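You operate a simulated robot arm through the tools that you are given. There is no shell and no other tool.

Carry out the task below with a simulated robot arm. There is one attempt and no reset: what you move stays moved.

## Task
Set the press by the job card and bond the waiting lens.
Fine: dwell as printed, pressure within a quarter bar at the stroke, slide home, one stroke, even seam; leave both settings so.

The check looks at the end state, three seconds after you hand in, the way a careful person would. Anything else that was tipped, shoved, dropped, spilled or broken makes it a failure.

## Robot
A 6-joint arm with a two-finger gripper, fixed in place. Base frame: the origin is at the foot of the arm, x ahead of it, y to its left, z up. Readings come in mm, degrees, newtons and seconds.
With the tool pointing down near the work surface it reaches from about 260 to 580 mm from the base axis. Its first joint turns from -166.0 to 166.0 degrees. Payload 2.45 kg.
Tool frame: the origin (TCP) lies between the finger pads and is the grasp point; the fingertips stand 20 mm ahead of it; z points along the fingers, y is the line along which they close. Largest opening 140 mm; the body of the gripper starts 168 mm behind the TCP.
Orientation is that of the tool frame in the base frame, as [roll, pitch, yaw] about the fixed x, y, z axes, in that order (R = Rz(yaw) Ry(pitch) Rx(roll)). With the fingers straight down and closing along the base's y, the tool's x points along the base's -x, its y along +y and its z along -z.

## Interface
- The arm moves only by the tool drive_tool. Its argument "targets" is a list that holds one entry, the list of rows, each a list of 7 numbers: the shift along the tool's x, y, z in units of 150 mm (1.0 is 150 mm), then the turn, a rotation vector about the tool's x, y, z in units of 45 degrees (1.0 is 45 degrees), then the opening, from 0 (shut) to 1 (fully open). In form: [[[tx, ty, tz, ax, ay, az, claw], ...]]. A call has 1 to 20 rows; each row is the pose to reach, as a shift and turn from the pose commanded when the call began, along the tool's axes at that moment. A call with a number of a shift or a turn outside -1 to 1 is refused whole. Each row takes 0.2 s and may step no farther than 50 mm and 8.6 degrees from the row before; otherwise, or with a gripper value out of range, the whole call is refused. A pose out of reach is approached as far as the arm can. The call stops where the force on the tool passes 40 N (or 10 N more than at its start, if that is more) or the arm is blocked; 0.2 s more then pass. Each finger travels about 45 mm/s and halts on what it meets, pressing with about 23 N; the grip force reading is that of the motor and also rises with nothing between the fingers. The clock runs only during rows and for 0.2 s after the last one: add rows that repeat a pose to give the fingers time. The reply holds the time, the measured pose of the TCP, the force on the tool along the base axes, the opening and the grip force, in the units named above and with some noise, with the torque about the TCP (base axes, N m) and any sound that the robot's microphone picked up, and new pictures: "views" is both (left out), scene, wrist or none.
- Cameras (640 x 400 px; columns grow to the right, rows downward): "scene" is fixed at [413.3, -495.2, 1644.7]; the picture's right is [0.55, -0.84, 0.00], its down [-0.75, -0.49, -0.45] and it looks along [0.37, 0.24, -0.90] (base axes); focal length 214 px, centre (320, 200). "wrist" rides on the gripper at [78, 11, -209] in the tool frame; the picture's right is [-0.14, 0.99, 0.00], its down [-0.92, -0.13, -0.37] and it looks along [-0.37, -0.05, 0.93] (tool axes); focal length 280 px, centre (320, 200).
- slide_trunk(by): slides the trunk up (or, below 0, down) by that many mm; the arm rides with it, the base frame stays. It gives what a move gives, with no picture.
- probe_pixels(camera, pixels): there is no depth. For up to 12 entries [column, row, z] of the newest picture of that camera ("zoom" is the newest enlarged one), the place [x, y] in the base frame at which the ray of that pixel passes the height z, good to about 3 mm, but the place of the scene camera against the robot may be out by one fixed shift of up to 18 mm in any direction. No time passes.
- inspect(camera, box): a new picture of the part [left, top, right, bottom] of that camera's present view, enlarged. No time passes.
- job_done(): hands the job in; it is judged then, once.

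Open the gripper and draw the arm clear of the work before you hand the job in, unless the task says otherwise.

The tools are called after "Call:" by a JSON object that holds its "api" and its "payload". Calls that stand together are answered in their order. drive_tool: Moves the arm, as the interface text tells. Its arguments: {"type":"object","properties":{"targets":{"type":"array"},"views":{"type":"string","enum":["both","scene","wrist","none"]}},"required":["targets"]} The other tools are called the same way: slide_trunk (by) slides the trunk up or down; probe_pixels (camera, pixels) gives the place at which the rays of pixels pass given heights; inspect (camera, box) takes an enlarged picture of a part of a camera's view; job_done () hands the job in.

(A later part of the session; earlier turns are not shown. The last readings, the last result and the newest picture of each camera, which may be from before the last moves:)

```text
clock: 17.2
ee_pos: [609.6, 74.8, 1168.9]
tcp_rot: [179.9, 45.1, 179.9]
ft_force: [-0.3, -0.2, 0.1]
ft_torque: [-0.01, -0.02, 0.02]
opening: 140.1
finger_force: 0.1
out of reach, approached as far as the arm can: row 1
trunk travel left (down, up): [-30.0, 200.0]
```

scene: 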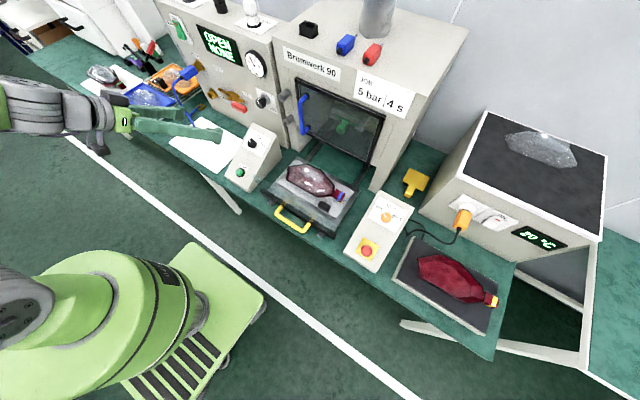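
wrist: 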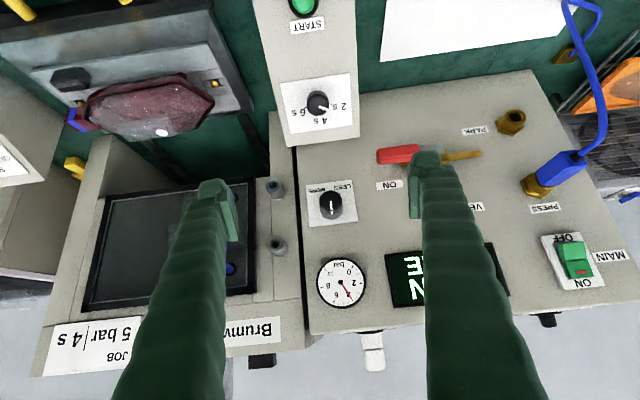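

I enlarge the gauge and the two knobs and probe them from here.

Call:
{"api": "inspect", "payload": {"camera": "wrist", "box": [290, 170, 390, 320]}}

Call:
{"api": "inspect", "payload": {"camera": "wrist", "box": [260, 60, 370, 150]}}

Call:
{"api": "probe_pixels", "payload": {"camera": "wrist", "pixels": [[317, 103, 950], [317, 103, 930], [331, 206, 1030], [331, 206, 1050], [341, 282, 1200], [341, 282, 1220], [303, 5, 850], [303, 5, 830], [398, 153, 1080], [398, 153, 1100], [373, 345, 1300], [373, 345, 1340]]}}

```text
2.67 times, centred on (340, 245) of wrist
```

zoom: 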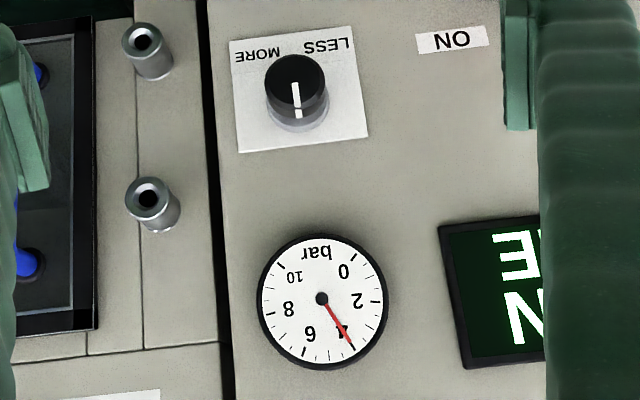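

```text
4.44 times, centred on (315, 105) of wrist
```

zoom: 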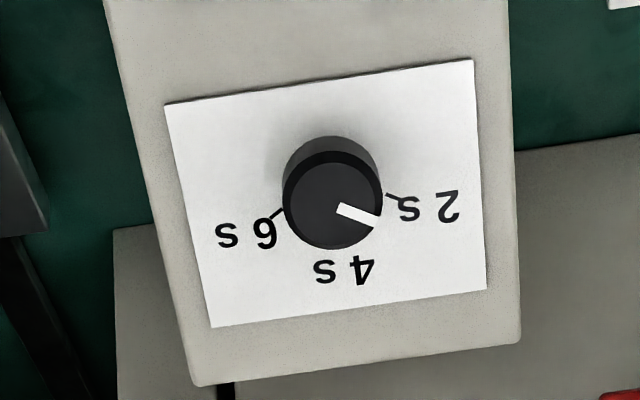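

```text
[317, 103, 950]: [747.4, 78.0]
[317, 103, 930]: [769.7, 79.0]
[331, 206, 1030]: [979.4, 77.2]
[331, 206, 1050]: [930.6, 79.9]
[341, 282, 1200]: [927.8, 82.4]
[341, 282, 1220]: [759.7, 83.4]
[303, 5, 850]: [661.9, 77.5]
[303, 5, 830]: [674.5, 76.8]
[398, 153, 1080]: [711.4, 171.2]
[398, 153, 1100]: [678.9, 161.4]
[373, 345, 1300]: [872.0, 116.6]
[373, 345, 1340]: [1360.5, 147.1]
```

Turning clockwise is MORE and goes from 2 s to 4 s. I approach the timer knob along the slope's normal to about 130 mm off it.

Call:
{"api": "drive_tool", "payload": {"targets": [[[0.094, 0.005, 0.236, 0, 0, 0, 1], [0.189, 0.01, 0.47, 0, 0, 0, 1], [0.283, 0.015, 0.707, 0, 0, 0, 1], [0.377, 0.02, 0.943, 0, 0, 0, 1]]], "views": "wrist"}}

Call:
{"api": "probe_pixels", "payload": {"camera": "wrist", "pixels": [[320, 200, 950], [320, 200, 930]]}}

```text
clock: 18.2
ee_pos: [670.6, 78.5, 1027.1]
tcp_rot: [179.9, 45.1, -179.9]
ft_force: [0.4, 0.7, 0.0]
ft_torque: [-0.01, 0.01, 0.0]
opening: 140.0
finger_force: 0.1
trunk travel left (down, up): [-30.0, 200.0]
```

wrist: 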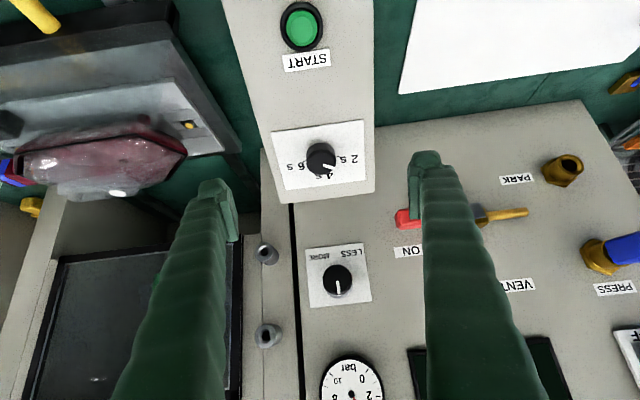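

```text
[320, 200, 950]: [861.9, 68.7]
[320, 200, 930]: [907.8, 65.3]
```

Call:
{"api": "probe_pixels", "payload": {"camera": "wrist", "pixels": [[321, 161, 950], [321, 161, 930], [303, 28, 850], [303, 28, 870], [272, 131, 950], [272, 131, 910], [367, 180, 970], [367, 180, 930], [282, 203, 980], [282, 203, 940], [338, 283, 1030], [338, 283, 1020]]}}

Call:
{"api": "inspect", "payload": {"camera": "wrist", "box": [220, 0, 400, 210]}}

```text
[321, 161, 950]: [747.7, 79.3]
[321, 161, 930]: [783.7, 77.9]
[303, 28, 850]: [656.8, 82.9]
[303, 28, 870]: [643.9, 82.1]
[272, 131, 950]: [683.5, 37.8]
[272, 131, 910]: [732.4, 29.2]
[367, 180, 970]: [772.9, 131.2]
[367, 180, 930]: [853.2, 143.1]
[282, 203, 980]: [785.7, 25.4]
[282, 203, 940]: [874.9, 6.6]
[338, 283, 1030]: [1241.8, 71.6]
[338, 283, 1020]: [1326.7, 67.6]
```

```text
1.90 times, centred on (310, 105) of wrist
```

zoom: 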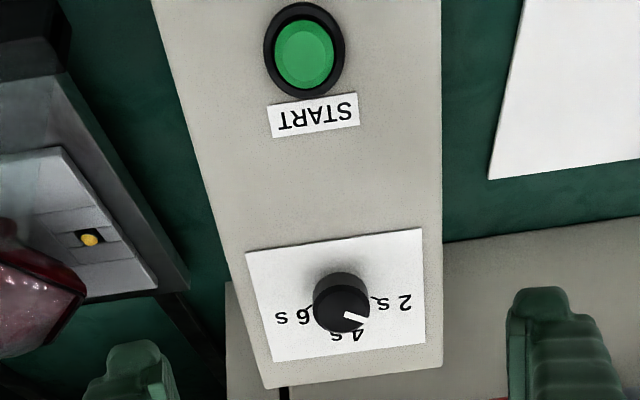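

I determine the console slope: probing its side corners in the scene picture (top back (277.5,135), bottom back (282,157.5), front bottom (249.5,192.5)) at several heights.

Call:
{"api": "probe_pixels", "payload": {"camera": "scene", "pixels": [[282, 157.5, 780], [282, 157.5, 800], [282, 157.5, 820], [249.5, 192.5, 780], [249.5, 192.5, 800], [249.5, 192.5, 820], [277.5, 135, 940], [277.5, 135, 960], [277.5, 135, 980], [240, 172, 850], [250, 143, 945]]}}

Call:
{"api": "inspect", "payload": {"camera": "scene", "box": [215, 110, 295, 210]}}

Call:
{"api": "drive_tool", "payload": {"targets": [[[0, 0, 0, 0, 0.09, 0, 1], [0, 0, 0, 0, 0.178, 0, 1]]], "views": "wrist"}}

```text
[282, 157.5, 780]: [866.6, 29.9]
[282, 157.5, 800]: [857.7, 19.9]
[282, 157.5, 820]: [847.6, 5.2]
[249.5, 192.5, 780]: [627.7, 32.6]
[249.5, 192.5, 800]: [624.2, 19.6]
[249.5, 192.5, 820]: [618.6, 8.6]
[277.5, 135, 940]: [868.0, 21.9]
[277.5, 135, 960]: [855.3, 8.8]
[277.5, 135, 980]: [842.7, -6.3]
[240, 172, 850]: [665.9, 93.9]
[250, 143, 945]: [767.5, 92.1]
```

```text
4.00 times, centred on (255, 160) of scene
```

zoom: 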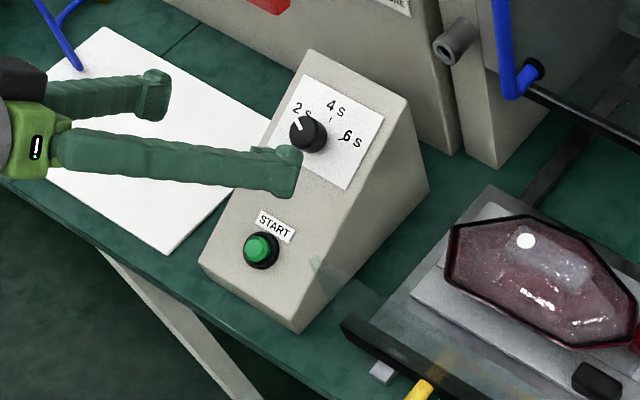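

```text
clock: 18.8
ee_pos: [671.3, 79.7, 1028.8]
tcp_rot: [179.9, 37.1, -179.9]
ft_force: [0.3, 0.5, -1.1]
ft_torque: [0.0, 0.01, 0.0]
opening: 140.0
finger_force: 0.0
trunk travel left (down, up): [-30.0, 200.0]
```

wrist: 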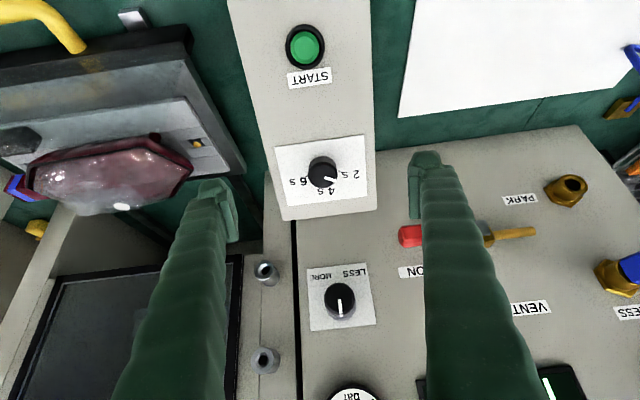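

Call:
{"api": "probe_pixels", "payload": {"camera": "wrist", "pixels": [[305, 46, 850], [305, 46, 870], [323, 173, 950], [323, 173, 930], [275, 150, 930], [275, 150, 910], [367, 197, 950], [367, 197, 930], [283, 219, 950], [283, 219, 930], [340, 299, 1030], [340, 299, 1020]]}}

Call:
{"api": "inspect", "payload": {"camera": "wrist", "box": [220, 10, 400, 230]}}

```text
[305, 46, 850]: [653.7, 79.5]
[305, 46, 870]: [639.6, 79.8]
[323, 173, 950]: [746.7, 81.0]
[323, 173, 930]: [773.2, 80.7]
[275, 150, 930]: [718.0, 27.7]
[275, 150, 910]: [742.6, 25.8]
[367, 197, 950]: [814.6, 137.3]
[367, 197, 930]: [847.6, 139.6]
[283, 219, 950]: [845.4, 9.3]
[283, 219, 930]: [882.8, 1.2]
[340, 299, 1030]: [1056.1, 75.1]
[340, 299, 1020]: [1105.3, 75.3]
```

```text
1.82 times, centred on (310, 120) of wrist
```

zoom: 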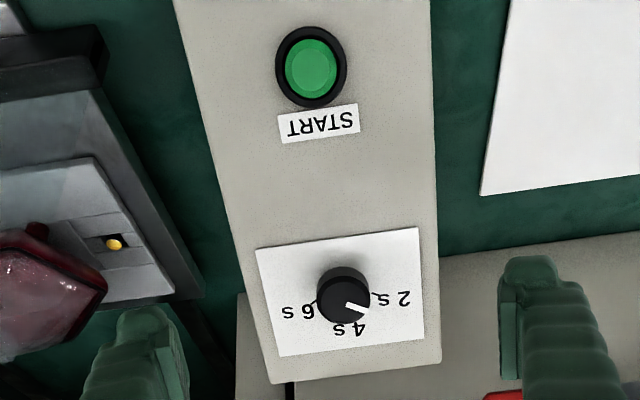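

Triangulation gives knob top ≈ (759,80,941), START ≈ (645,79,862), face slope ≈ 32°. I set the tilt to 32° and close the opening to about 70 mm, then recheck the pose.

Call:
{"api": "drive_tool", "payload": {"targets": [[[0, 0, 0, 0, 0.06, 0, 0.8], [0, 0, 0, 0, 0.113, 0, 0.5], [0, 0, 0, 0, 0.113, 0, 0.5], [0, 0, 0, 0, 0.113, 0, 0.5]]], "views": "none"}}

```text
clock: 19.8
ee_pos: [669.9, 74.2, 1027.2]
tcp_rot: [-179.3, 32.9, 180.0]
ft_force: [-0.3, -1.2, 0.4]
ft_torque: [-0.02, 0.01, -0.01]
opening: 70.1
finger_force: 0.0
out of reach, approached as far as the arm can: row 2, 3, 4
trunk travel left (down, up): [-30.0, 200.0]
```

A slight reach limit there (inner fold). I move on to the pre-grasp point 60 mm above the knob, where the arm is more extended.

Call:
{"api": "drive_tool", "payload": {"targets": [[[-0.093, 0, 0.203, 0, 0, 0, 0.5], [-0.186, 0, 0.407, 0, 0, 0, 0.5], [-0.186, 0, 0.407, 0, 0, 0, 0.5]]], "views": "both"}}

Call:
{"api": "inspect", "payload": {"camera": "wrist", "box": [240, 60, 440, 260]}}

```text
clock: 20.6
ee_pos: [726.2, 75.8, 992.0]
tcp_rot: [180.0, 32.1, -180.0]
ft_force: [-0.5, -0.8, 0.1]
ft_torque: [-0.02, 0.01, 0.03]
opening: 69.8
finger_force: 0.0
trunk travel left (down, up): [-30.0, 200.0]
```

scene: 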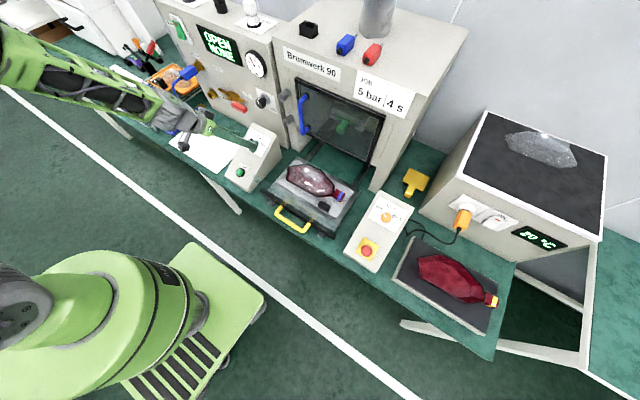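
wrist: 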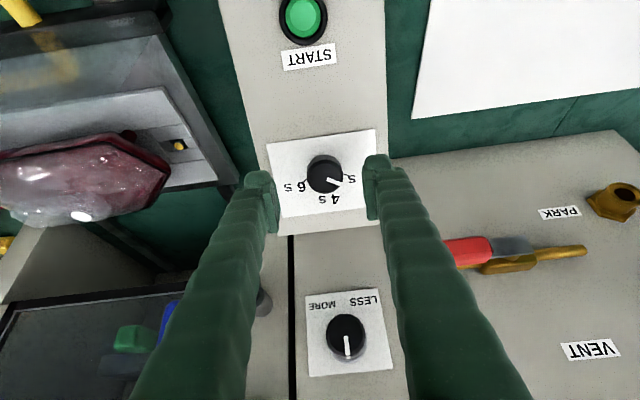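

```text
2.00 times, centred on (340, 160) of wrist
```

zoom: 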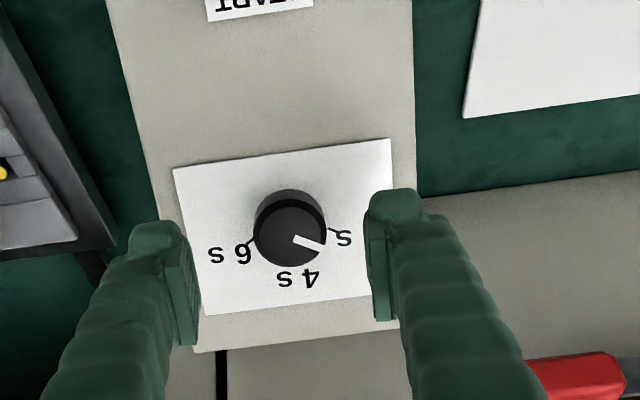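

Knob face sits at (325,176), about 5 mm toward +y of the tool axis (col 320). I correct by +5 mm and advance 50 mm so the fingers straddle it.

Call:
{"api": "drive_tool", "payload": {"targets": [[[-0.005, 0.033, 0, 0, 0, 0, 0.5], [-0.01, 0.033, 0.15, 0, 0, 0, 0.5], [-0.01, 0.033, 0.27, 0, 0, 0, 0.5], [-0.01, 0.033, 0.335, 0, 0, 0, 0.5], [-0.01, 0.033, 0.335, 0, 0, 0, 0.5]]], "views": "wrist"}}

Call:
{"api": "inspect", "payload": {"camera": "wrist", "box": [240, 100, 440, 260]}}

```text
clock: 21.8
ee_pos: [753.5, 79.0, 949.5]
tcp_rot: [179.9, 32.1, 179.9]
ft_force: [-0.9, 0.4, 0.1]
ft_torque: [-0.03, 0.0, 0.03]
opening: 70.1
finger_force: 0.0
trunk travel left (down, up): [-30.0, 200.0]
```

wrist: 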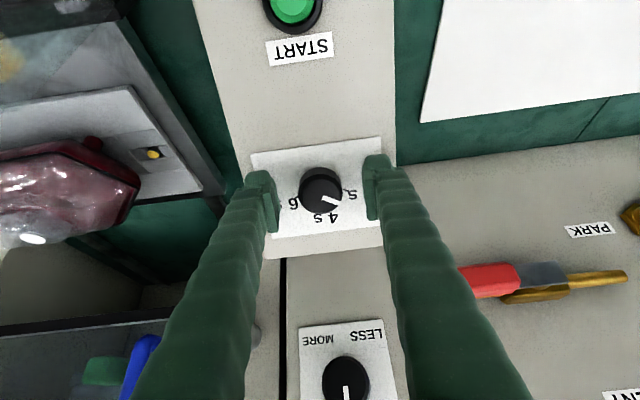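

```text
2.50 times, centred on (340, 180) of wrist
```

zoom: 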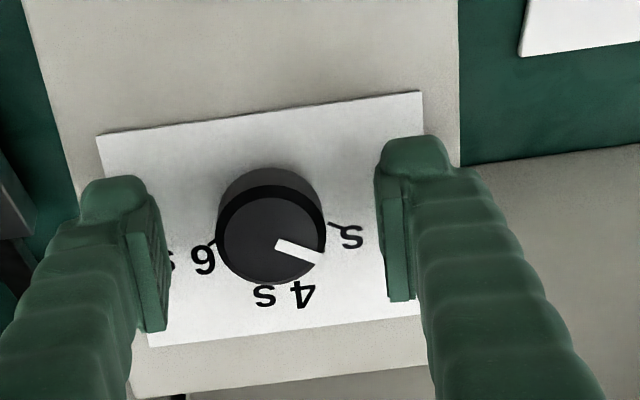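

The knob is centred between the fingers (face at about (320,194), on the tool axis). I close the fingers on it.

Call:
{"api": "drive_tool", "payload": {"targets": [[[0, 0, 0, 0, 0, 0, 0.3], [0, 0, 0, 0, 0, 0, 0.15], [0, 0, 0, 0, 0, 0, 0.15], [0, 0, 0, 0, 0, 0, 0.15]]], "views": "wrist"}}

Call:
{"api": "inspect", "payload": {"camera": "wrist", "box": [240, 100, 440, 260]}}

```text
clock: 22.8
ee_pos: [753.3, 80.6, 949.4]
tcp_rot: [179.9, 32.0, -179.9]
ft_force: [0.8, 0.6, 0.0]
ft_torque: [0.02, 0.0, -0.01]
opening: 34.4
finger_force: 39.8
trunk travel left (down, up): [-30.0, 200.0]
```

wrist: 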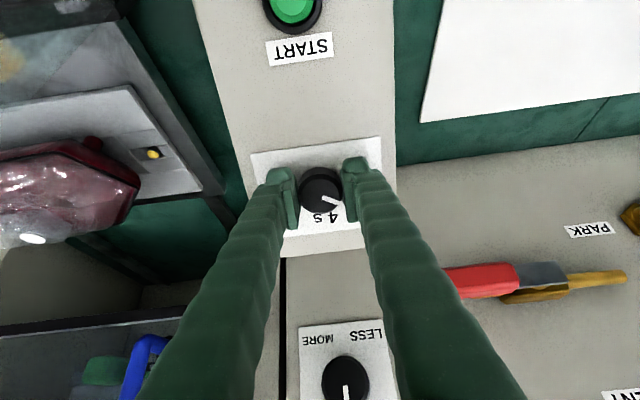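

```text
2.50 times, centred on (340, 180) of wrist
```

zoom: 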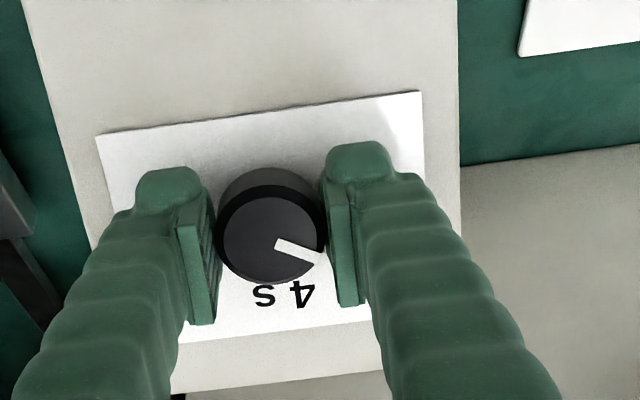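

Grip is firm (34 mm). I turn the knob +45° about the tool axis (pointer right → down toward 4 s).

Call:
{"api": "drive_tool", "payload": {"targets": [[[0, 0, 0, 0, 0, 0.167, 0.15], [0, 0, 0, 0, 0, 0.333, 0.15], [0, 0, 0, 0, 0, 0.5, 0.15], [0, 0, 0, 0, 0, 0.667, 0.15], [0, 0, 0, 0, 0, 0.833, 0.15], [0, 0, 0, 0, 0, 1.0, 0.15]]], "views": "both"}}

Call:
{"api": "inspect", "payload": {"camera": "wrist", "box": [240, 100, 440, 260]}}

Call:
{"api": "inspect", "payload": {"camera": "scene", "box": [215, 110, 295, 190]}}

```text
clock: 24.2
ee_pos: [751.9, 80.2, 950.1]
tcp_rot: [156.1, 22.0, 130.2]
ft_force: [1.0, 1.4, 1.4]
ft_torque: [-0.63, -0.26, -0.36]
opening: 34.9
finger_force: 45.2
trunk travel left (down, up): [-30.0, 200.0]
```

scene: 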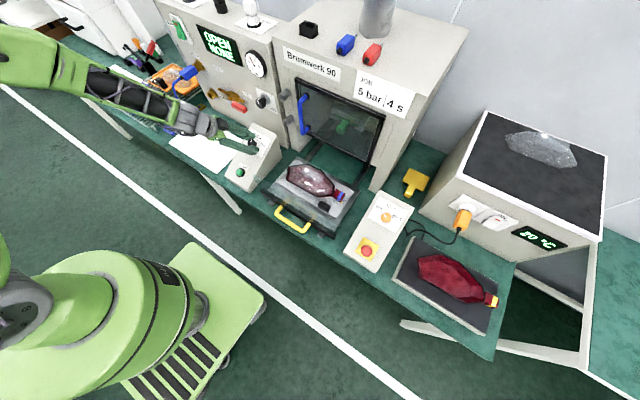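
wrist: 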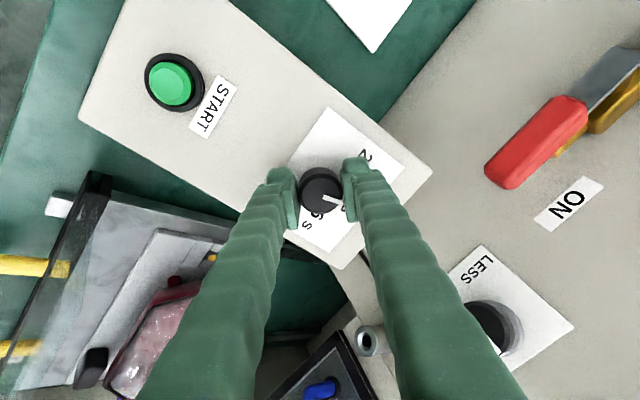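

```text
2.50 times, centred on (340, 180) of wrist
```

zoom: 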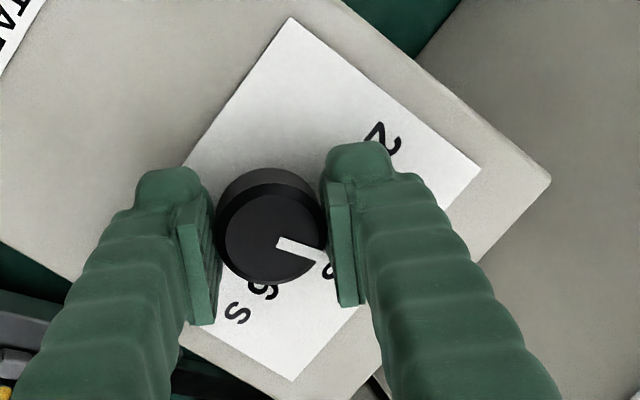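

```text
5.00 times, centred on (255, 150) of scene
```

zoom: 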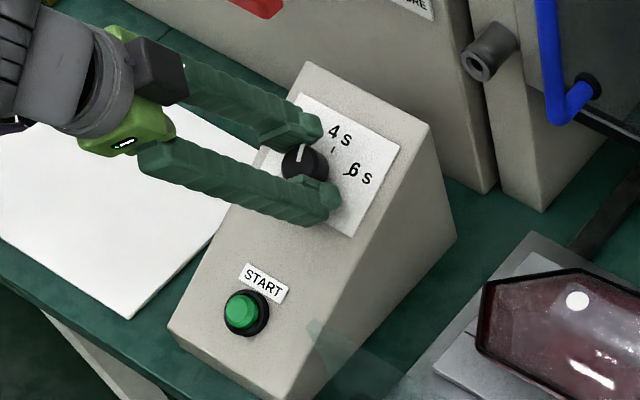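

The knob follows. I turn another 15° (total 60°) and check the pointer against the 4 s mark.

Call:
{"api": "drive_tool", "payload": {"targets": [[[0, 0, 0, 0, 0, 0.167, 0.15], [0, 0, 0, 0, 0, 0.333, 0.15], [0, 0, 0, 0, 0, 0.333, 0.15]]], "views": "both"}}

Call:
{"api": "inspect", "payload": {"camera": "wrist", "box": [260, 120, 400, 240]}}

Call:
{"api": "inspect", "payload": {"camera": "scene", "box": [235, 125, 275, 160]}}

```text
clock: 25.0
ee_pos: [753.1, 78.6, 948.5]
tcp_rot: [151.4, 15.3, 116.1]
ft_force: [1.9, -0.1, 2.7]
ft_torque: [-0.22, 0.08, -0.12]
opening: 34.8
finger_force: 45.1
trunk travel left (down, up): [-30.0, 200.0]
```

scene: 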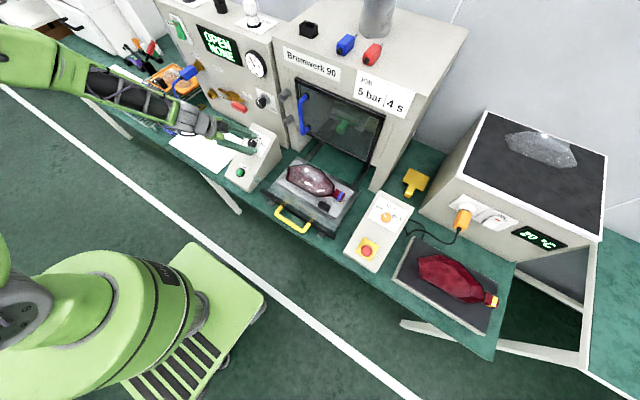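
wrist: 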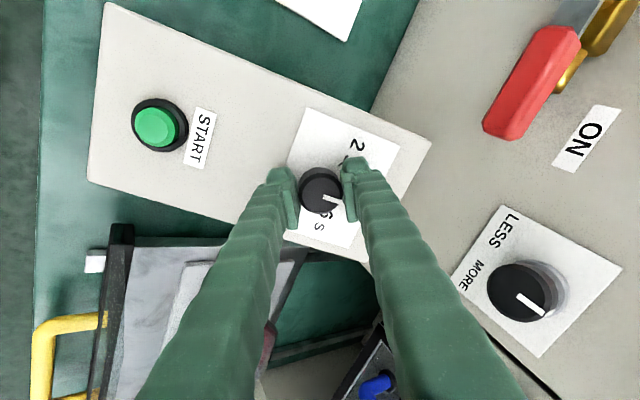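

```text
3.33 times, centred on (330, 180) of wrist
```

zoom: 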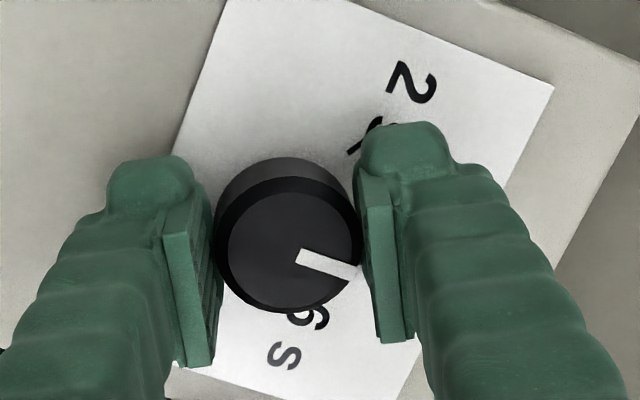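

```text
11.43 times, centred on (255, 142) of scene
```

zoom: 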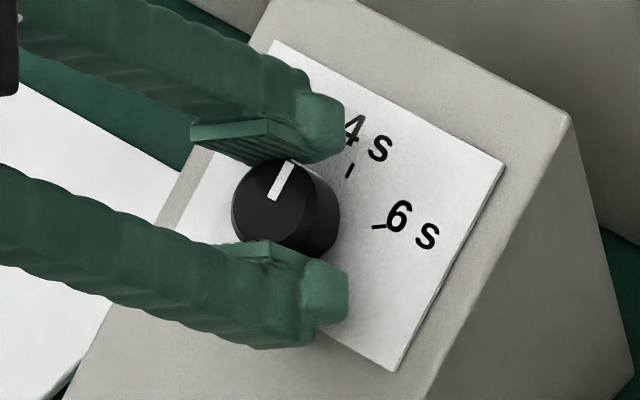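

The pointer is now parallel to the plate's side edges, i.e. straight at 4 s, and the torque fell off as at a detent. I open the fingers and check.

Call:
{"api": "drive_tool", "payload": {"targets": [[[0, 0, 0, 0, 0, 0, 0.35], [0, 0, 0, 0, 0, 0, 0.5], [0, 0, 0, 0, 0, 0, 0.5], [0, 0, -0.2, 0, 0, 0, 0.5], [0, 0, -0.4, 0, 0, 0, 0.5]]], "views": "both"}}

Call:
{"api": "inspect", "payload": {"camera": "wrist", "box": [250, 80, 420, 230]}}

Call:
{"api": "inspect", "payload": {"camera": "scene", "box": [235, 125, 275, 160]}}

```text
clock: 26.2
ee_pos: [720.4, 79.5, 1000.8]
tcp_rot: [151.5, 15.4, 116.1]
ft_force: [-1.3, 0.1, -0.9]
ft_torque: [0.0, -0.06, -0.07]
opening: 70.1
finger_force: 0.1
trunk travel left (down, up): [-30.0, 200.0]
```

scene: 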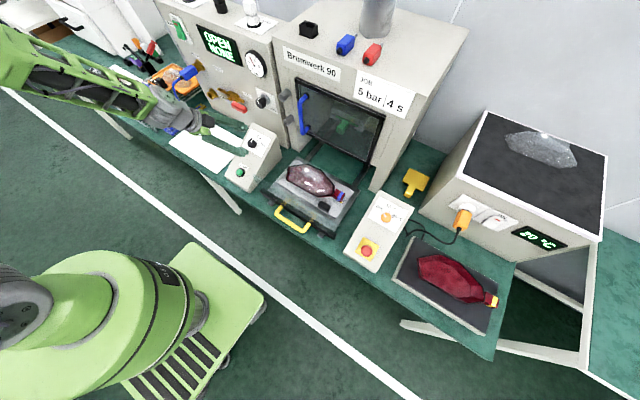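
wrist: 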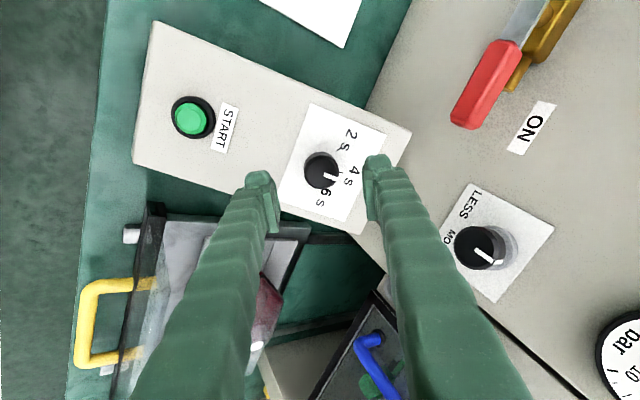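

```text
2.67 times, centred on (335, 155) of wrist
```

zoom: 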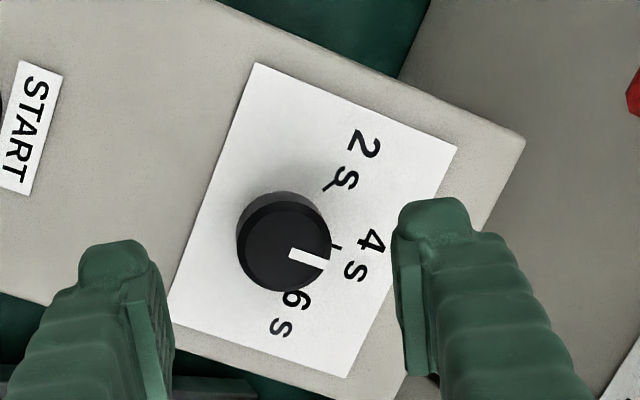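

```text
11.43 times, centred on (255, 142) of scene
```

zoom: 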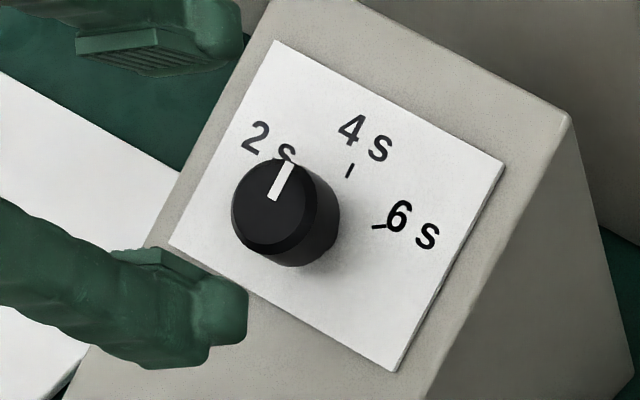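

Dwell points exactly at the 4 s tick. Now I untwist the tool (-60°) while backing off, before tilting it level for the regulator knob.

Call:
{"api": "drive_tool", "payload": {"targets": [[[0, 0, -0.05, 0, 0, -0.167, 0.5], [0, 0, -0.1, 0, 0, -0.333, 0.5], [0, 0, -0.15, 0, 0, -0.5, 0.5], [0, 0, -0.2, 0, 0, -0.667, 0.5], [0, 0, -0.2, 0, 0, -0.833, 0.5], [0, 0, -0.2, 0, 0, -1.0, 0.5]]], "views": "none"}}

Call:
{"api": "drive_tool", "payload": {"targets": [[[0, 0, 0, 0, 0, -0.167, 0.5], [0, 0, 0, 0, 0, -0.333, 0.5]]], "views": "none"}}

```text
clock: 27.6
ee_pos: [706.6, 80.4, 1025.4]
tcp_rot: [170.9, 30.8, 162.7]
ft_force: [0.8, 0.4, -0.1]
ft_torque: [-0.02, -0.05, 0.01]
opening: 70.1
finger_force: 0.0
trunk travel left (down, up): [-30.0, 200.0]
```

```text
clock: 28.2
ee_pos: [705.5, 80.0, 1025.6]
tcp_rot: [-180.0, 32.1, 180.0]
ft_force: [0.5, -0.5, 0.7]
ft_torque: [0.04, 0.08, 0.04]
opening: 70.0
finger_force: 0.1
trunk travel left (down, up): [-30.0, 200.0]
```

Call:
{"api": "drive_tool", "payload": {"targets": [[[-0.05, 0, 0, 0, -0.167, 0, 0.5], [-0.1, 0, -0.005, 0, -0.333, 0, 0.5], [-0.15, 0, -0.01, 0, -0.5, 0, 0.5], [-0.2, 0, -0.015, 0, -0.667, 0, 0.5], [-0.25, 0, -0.018, 0, -0.833, 0, 0.5], [-0.286, 0, -0.018, 0, -1, 0, 0.5]]], "views": "both"}}

```text
clock: 29.6
ee_pos: [741.1, 80.9, 1051.7]
tcp_rot: [179.6, 77.1, 179.7]
ft_force: [0.9, 0.6, -0.8]
ft_torque: [0.0, 0.0, -0.01]
opening: 70.0
finger_force: 0.0
out of reach, approached as far as the arm can: row 1, 2
trunk travel left (down, up): [-30.0, 200.0]
```

scene: 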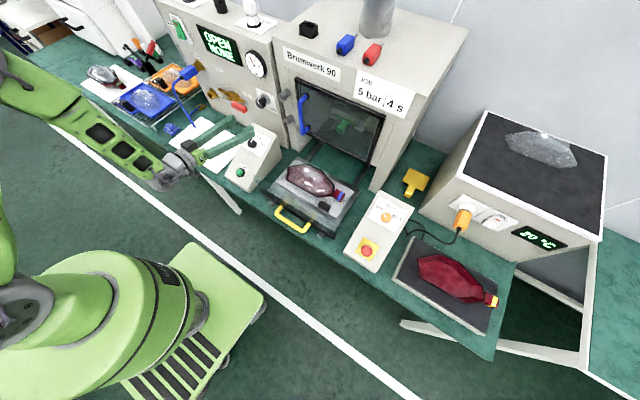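
wrist: 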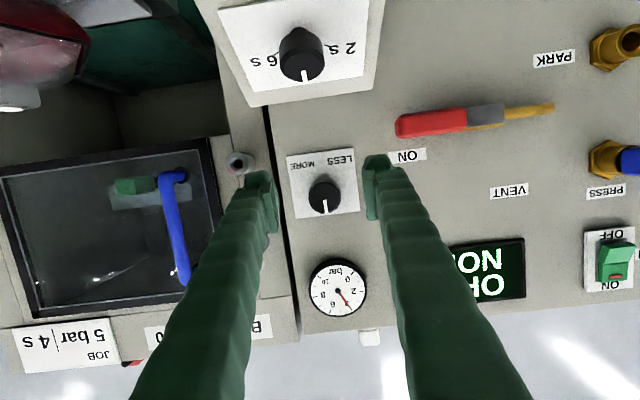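

The view from 77° shows regulator knob (324,195), gauge (338,288) at 4 bar. I tilt the last 13° to level.

Call:
{"api": "drive_tool", "payload": {"targets": [[[0, 0, 0, 0, -0.143, 0, 0.5], [0, 0, 0, 0, -0.287, 0, 0.5], [0, 0, 0, 0, -0.287, 0, 0.5]]], "views": "wrist"}}

Call:
{"api": "inspect", "payload": {"camera": "wrist", "box": [270, 130, 400, 230]}}

Call:
{"api": "inspect", "payload": {"camera": "wrist", "box": [270, 200, 400, 340]}}

```text
clock: 30.4
ee_pos: [741.3, 78.7, 1051.7]
tcp_rot: [57.0, 89.9, 57.0]
ft_force: [-0.4, 0.0, 0.0]
ft_torque: [0.01, -0.02, 0.02]
opening: 69.9
finger_force: 0.0
trunk travel left (down, up): [-30.0, 200.0]
```

wrist: 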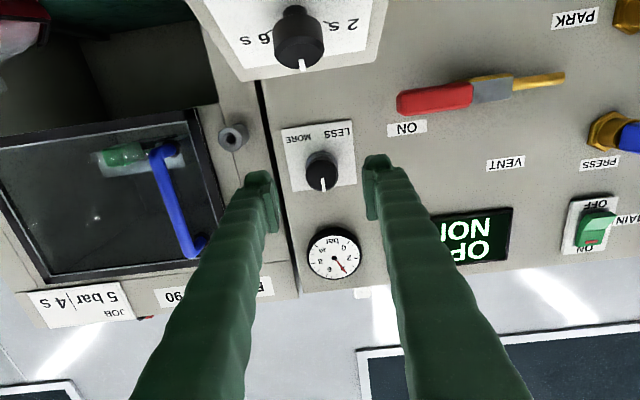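

```text
4.00 times, centred on (335, 180) of wrist
```

zoom: 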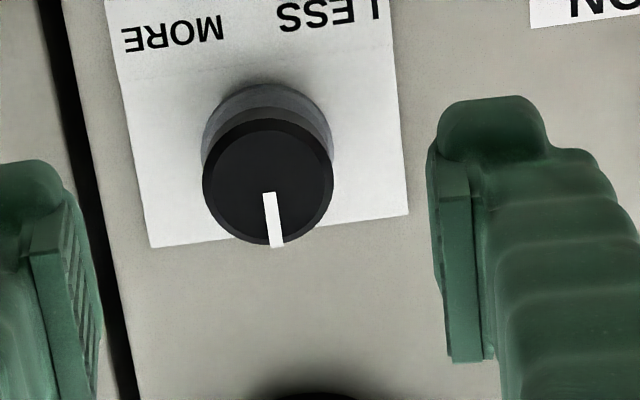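

```text
2.86 times, centred on (335, 270) of wrist
```

zoom: 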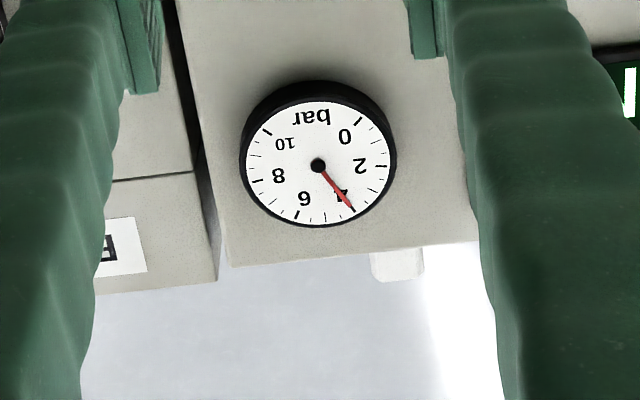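

Triangulating again, the regulator knob face is near (859,79,1073). I raise 22 mm and advance to about 60 mm off it to verify.

Call:
{"api": "drive_tool", "payload": {"targets": [[[-0.147, 0, 0.1, 0, 0, 0, 0.5], [-0.147, 0, 0.3, 0, 0, 0, 0.5], [-0.147, 0, 0.393, 0, 0, 0, 0.5], [-0.147, 0, 0.393, 0, 0, 0, 0.5]]], "views": "wrist"}}

Call:
{"api": "inspect", "payload": {"camera": "wrist", "box": [240, 120, 400, 240]}}

Call:
{"api": "inspect", "payload": {"camera": "wrist", "box": [270, 240, 400, 390]}}

```text
clock: 31.4
ee_pos: [797.6, 79.7, 1072.6]
tcp_rot: [143.1, 89.9, 143.3]
ft_force: [-0.6, -0.2, 0.2]
ft_torque: [-0.01, 0.01, 0.02]
opening: 70.1
finger_force: 0.0
trunk travel left (down, up): [-30.0, 200.0]
```

wrist: 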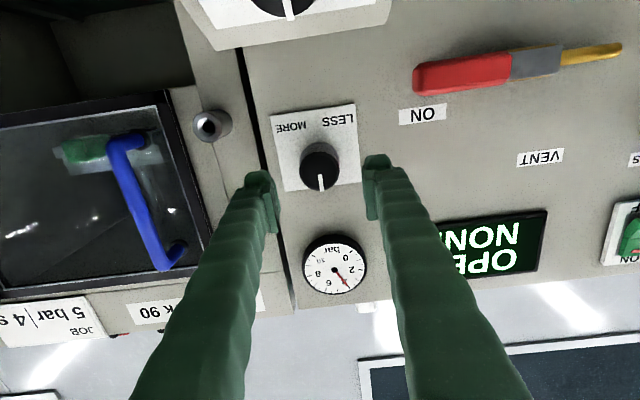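

```text
3.33 times, centred on (320, 180) of wrist
```

zoom: 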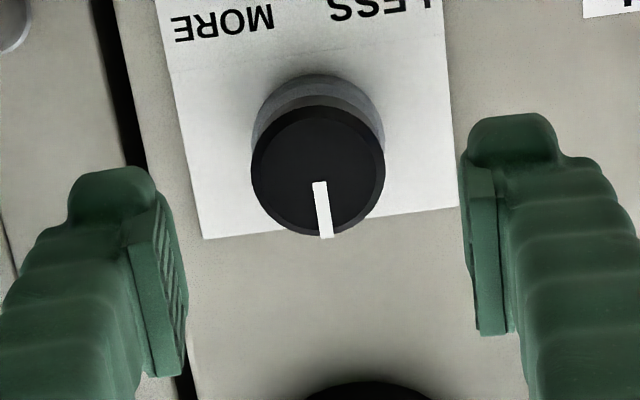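

```text
2.67 times, centred on (335, 315) of wrist
```

zoom: 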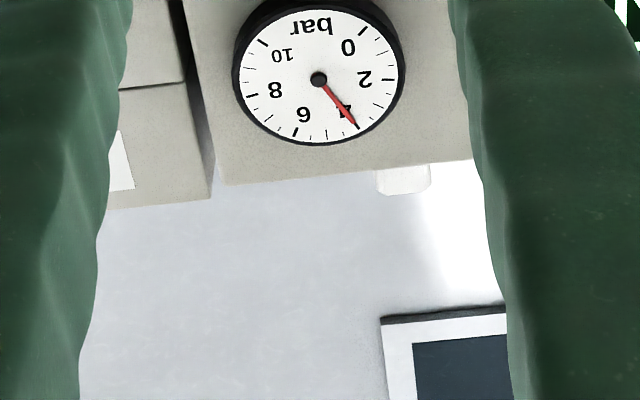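

The knob (319.5,171.6) lies on the tool axis about 62 mm ahead. I advance 52 mm and close on it.

Call:
{"api": "drive_tool", "payload": {"targets": [[[0, 0, 0.12, 0, 0, 0, 0.5], [0, 0, 0.24, 0, 0, 0, 0.5], [0, 0, 0.35, 0, 0, 0, 0.5], [0, 0, 0.35, 0, 0, 0, 0.35], [0, 0, 0.35, 0, 0, 0, 0.2], [0, 0, 0.35, 0, 0, 0, 0.2], [0, 0, 0.35, 0, 0, 0, 0.2]]], "views": "wrist"}}

Call:
{"api": "inspect", "payload": {"camera": "wrist", "box": [240, 140, 400, 260]}}

Call:
{"api": "inspect", "payload": {"camera": "wrist", "box": [270, 240, 400, 390]}}

```text
clock: 33.0
ee_pos: [852.2, 80.6, 1073.0]
tcp_rot: [152.2, 89.9, 152.4]
ft_force: [0.3, -0.4, -1.0]
ft_torque: [0.06, 0.03, -0.01]
opening: 38.6
finger_force: 43.1
trunk travel left (down, up): [-30.0, 200.0]
```

wrist: 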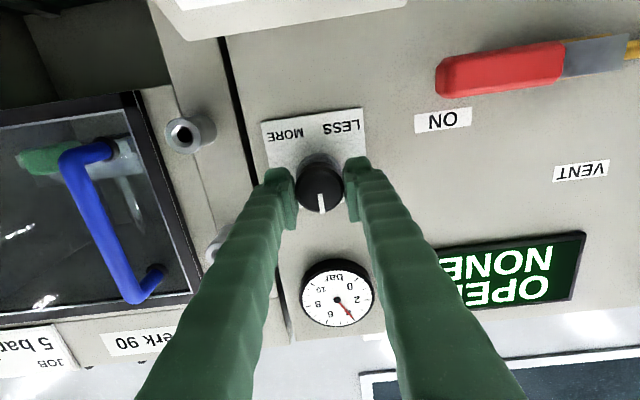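

```text
3.33 times, centred on (320, 200) of wrist
```

zoom: 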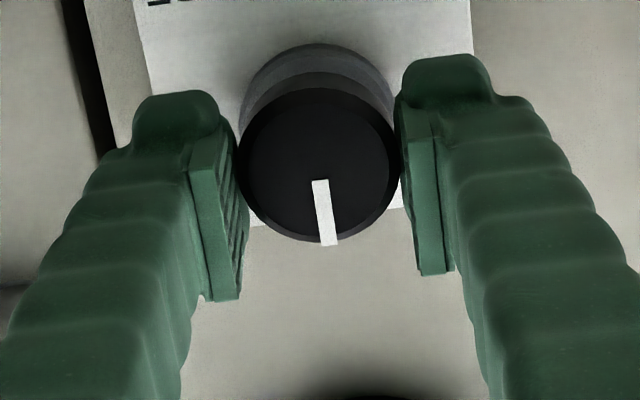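

```text
2.67 times, centred on (335, 315) of wrist
```

zoom: 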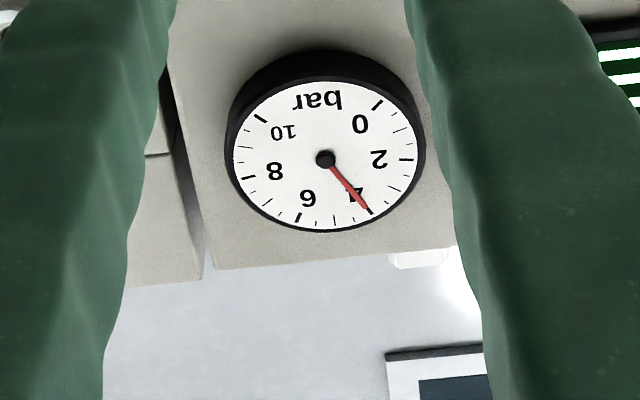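

Gripped at 38.6 mm with the gauge in clear view (needle on 4). I turn a small +15° toward MORE and check both torque and needle.

Call:
{"api": "drive_tool", "payload": {"targets": [[[0, 0, 0, 0, 0, 0.11, 0.2], [0, 0, 0, 0, 0, 0.22, 0.2], [0, 0, 0, 0, 0, 0.333, 0.2], [0, 0, 0, 0, 0, 0.333, 0.2], [0, 0, 0, 0, 0, 0.333, 0.2]]], "views": "wrist"}}

Call:
{"api": "inspect", "payload": {"camera": "wrist", "box": [240, 120, 420, 360]}}

```text
clock: 34.2
ee_pos: [851.9, 79.6, 1072.5]
tcp_rot: [90.2, 75.0, 90.3]
ft_force: [0.2, -2.0, -1.1]
ft_torque: [-0.03, 0.0, -0.04]
opening: 38.4
finger_force: 45.3
trunk travel left (down, up): [-30.0, 200.0]
```

wrist: 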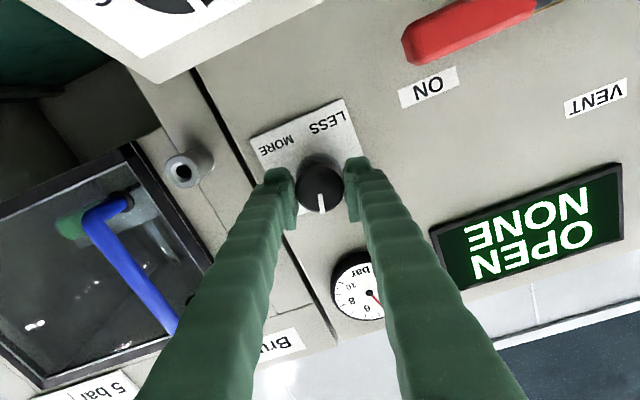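

```text
1.67 times, centred on (330, 240) of wrist
```

zoom: 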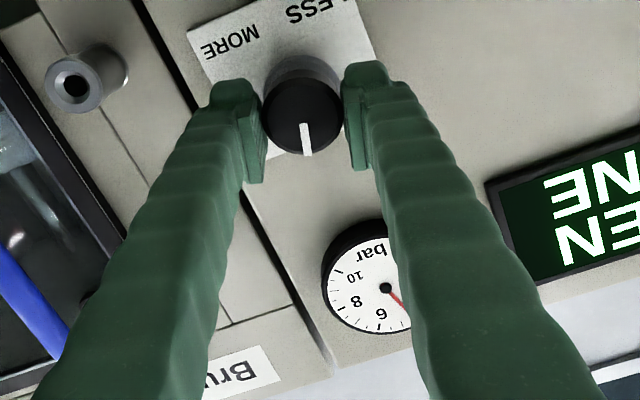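

The knob turned freely. I read the gauge with the scene camera at (255,65).

Call:
{"api": "inspect", "payload": {"camera": "scene", "box": [240, 50, 275, 82]}}

Call:
{"api": "inspect", "payload": {"camera": "wrist", "box": [325, 240, 395, 330]}}

```text
12.50 times, centred on (258, 66) of scene
```

zoom: 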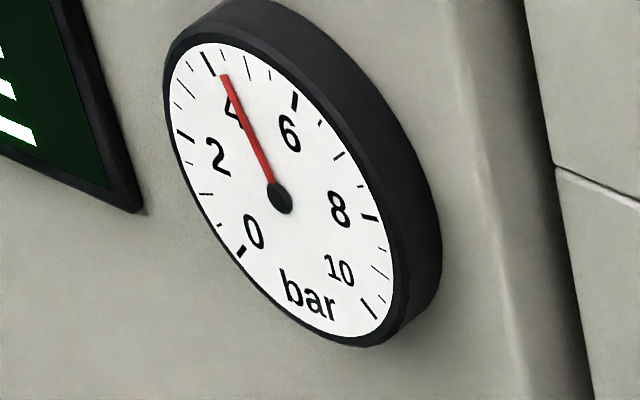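

```text
4.44 times, centred on (360, 285) of wrist
```

zoom: 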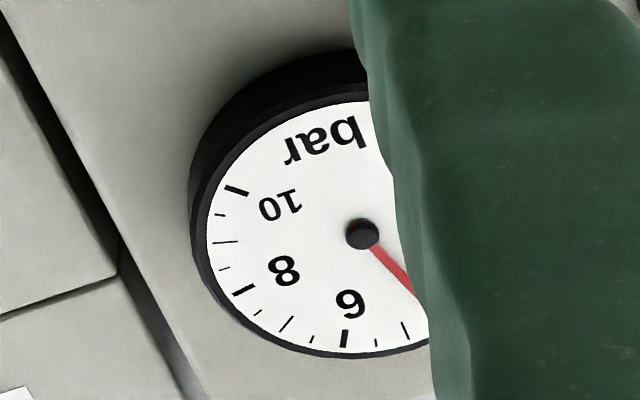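

The scene zoom reads the dial well: the needle has moved to about 4.3 bar. I take a tighter zoom to calibrate the ticks.

Call:
{"api": "inspect", "payload": {"camera": "scene", "box": [246, 52, 262, 68]}}

```text
16.00 times, centred on (254, 60) of scene
```

zoom: 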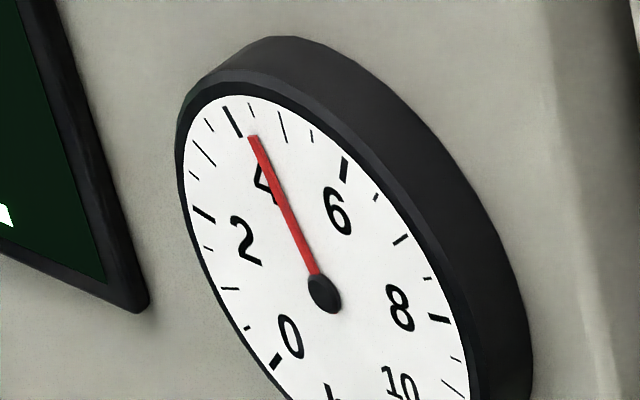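

15° gave about +0.29 bar. I turn a further +30°.

Call:
{"api": "drive_tool", "payload": {"targets": [[[0, 0, 0, 0, 0, 0.133, 0.2], [0, 0, 0, 0, 0, 0.267, 0.2], [0, 0, 0, 0, 0, 0.4, 0.2], [0, 0, 0, 0, 0, 0.533, 0.2], [0, 0, 0, 0, 0, 0.667, 0.2], [0, 0, 0, 0, 0, 0.667, 0.2], [0, 0, 0, 0, 0, 0.667, 0.2]]], "views": "wrist"}}

Call:
{"api": "inspect", "payload": {"camera": "scene", "box": [246, 52, 262, 68]}}

```text
clock: 35.8
ee_pos: [852.7, 77.4, 1072.6]
tcp_rot: [90.2, 44.9, 90.1]
ft_force: [0.4, -12.9, -6.7]
ft_torque: [-0.02, -0.05, -0.21]
opening: 38.4
finger_force: 44.8
trunk travel left (down, up): [-30.0, 200.0]
```

wrist: 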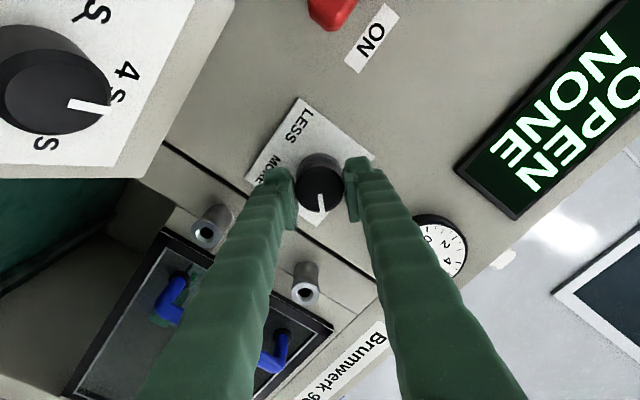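

```text
16.00 times, centred on (254, 60) of scene
```

zoom: 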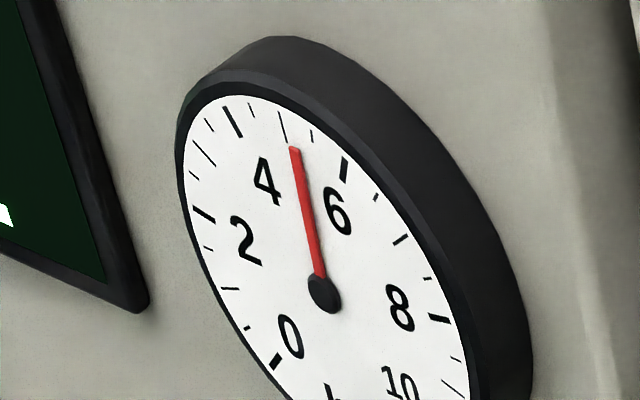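

The needle passed 5 to about 5.1. I let it settle for a moment and re-read before trimming.

Call:
{"api": "drive_tool", "payload": {"targets": [[[0, 0, 0, 0, 0, 0, 0.2], [0, 0, 0, 0, 0, 0, 0.2], [0, 0, 0, 0, 0, 0, 0.2], [0, 0, 0, 0, 0, 0, 0.2], [0, 0, 0, 0, 0, 0, 0.2]]], "views": "none"}}

Call:
{"api": "inspect", "payload": {"camera": "scene", "box": [246, 52, 262, 68]}}

Call:
{"api": "inspect", "payload": {"camera": "wrist", "box": [400, 200, 480, 290]}}

```text
clock: 37.0
ee_pos: [852.8, 78.8, 1071.6]
tcp_rot: [90.1, 44.9, 90.2]
ft_force: [-1.2, -16.6, -9.1]
ft_torque: [-0.01, 0.11, -0.14]
opening: 38.6
finger_force: 45.1
trunk travel left (down, up): [-30.0, 200.0]
```

```text
16.00 times, centred on (254, 60) of scene
```

zoom: 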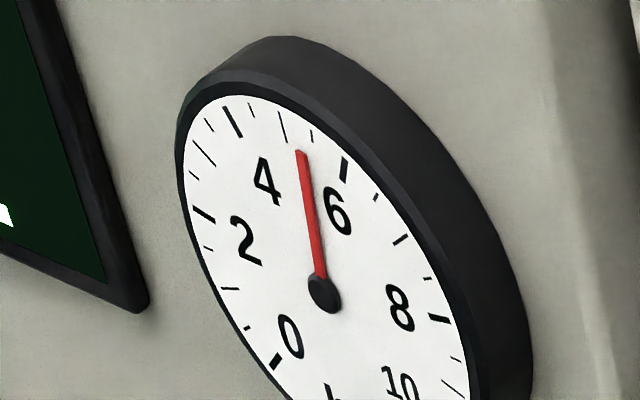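

```text
4.44 times, centred on (440, 245) of wrist
```

zoom: 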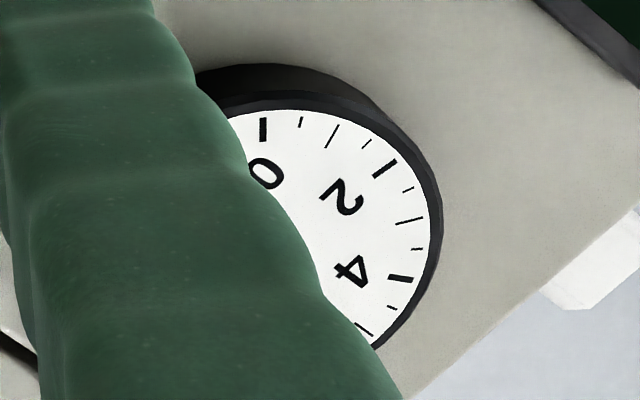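

The needle lagged and settled near 5.25. I back off about 8° and wait for it to settle.

Call:
{"api": "drive_tool", "payload": {"targets": [[[0, 0, 0, 0, 0, -0.09, 0.2], [0, 0, 0, 0, 0, -0.18, 0.2], [0, 0, 0, 0, 0, -0.18, 0.2], [0, 0, 0, 0, 0, -0.18, 0.2], [0, 0, 0, 0, 0, -0.18, 0.2], [0, 0, 0, 0, 0, -0.18, 0.2], [0, 0, 0, 0, 0, -0.18, 0.2], [0, 0, 0, 0, 0, -0.18, 0.2], [0, 0, 0, 0, 0, -0.18, 0.2], [0, 0, 0, 0, 0, -0.18, 0.2]]], "views": "none"}}

Call:
{"api": "inspect", "payload": {"camera": "scene", "box": [246, 52, 262, 68]}}

```text
clock: 39.2
ee_pos: [853.6, 78.2, 1072.3]
tcp_rot: [90.1, 53.0, 90.2]
ft_force: [-4.0, -14.9, -10.4]
ft_torque: [-0.05, 0.15, -0.12]
opening: 38.9
finger_force: 45.1
trunk travel left (down, up): [-30.0, 200.0]
```

```text
16.00 times, centred on (254, 60) of scene
```

zoom: 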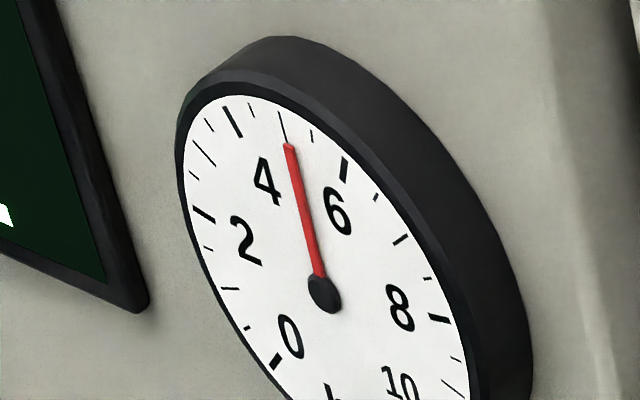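

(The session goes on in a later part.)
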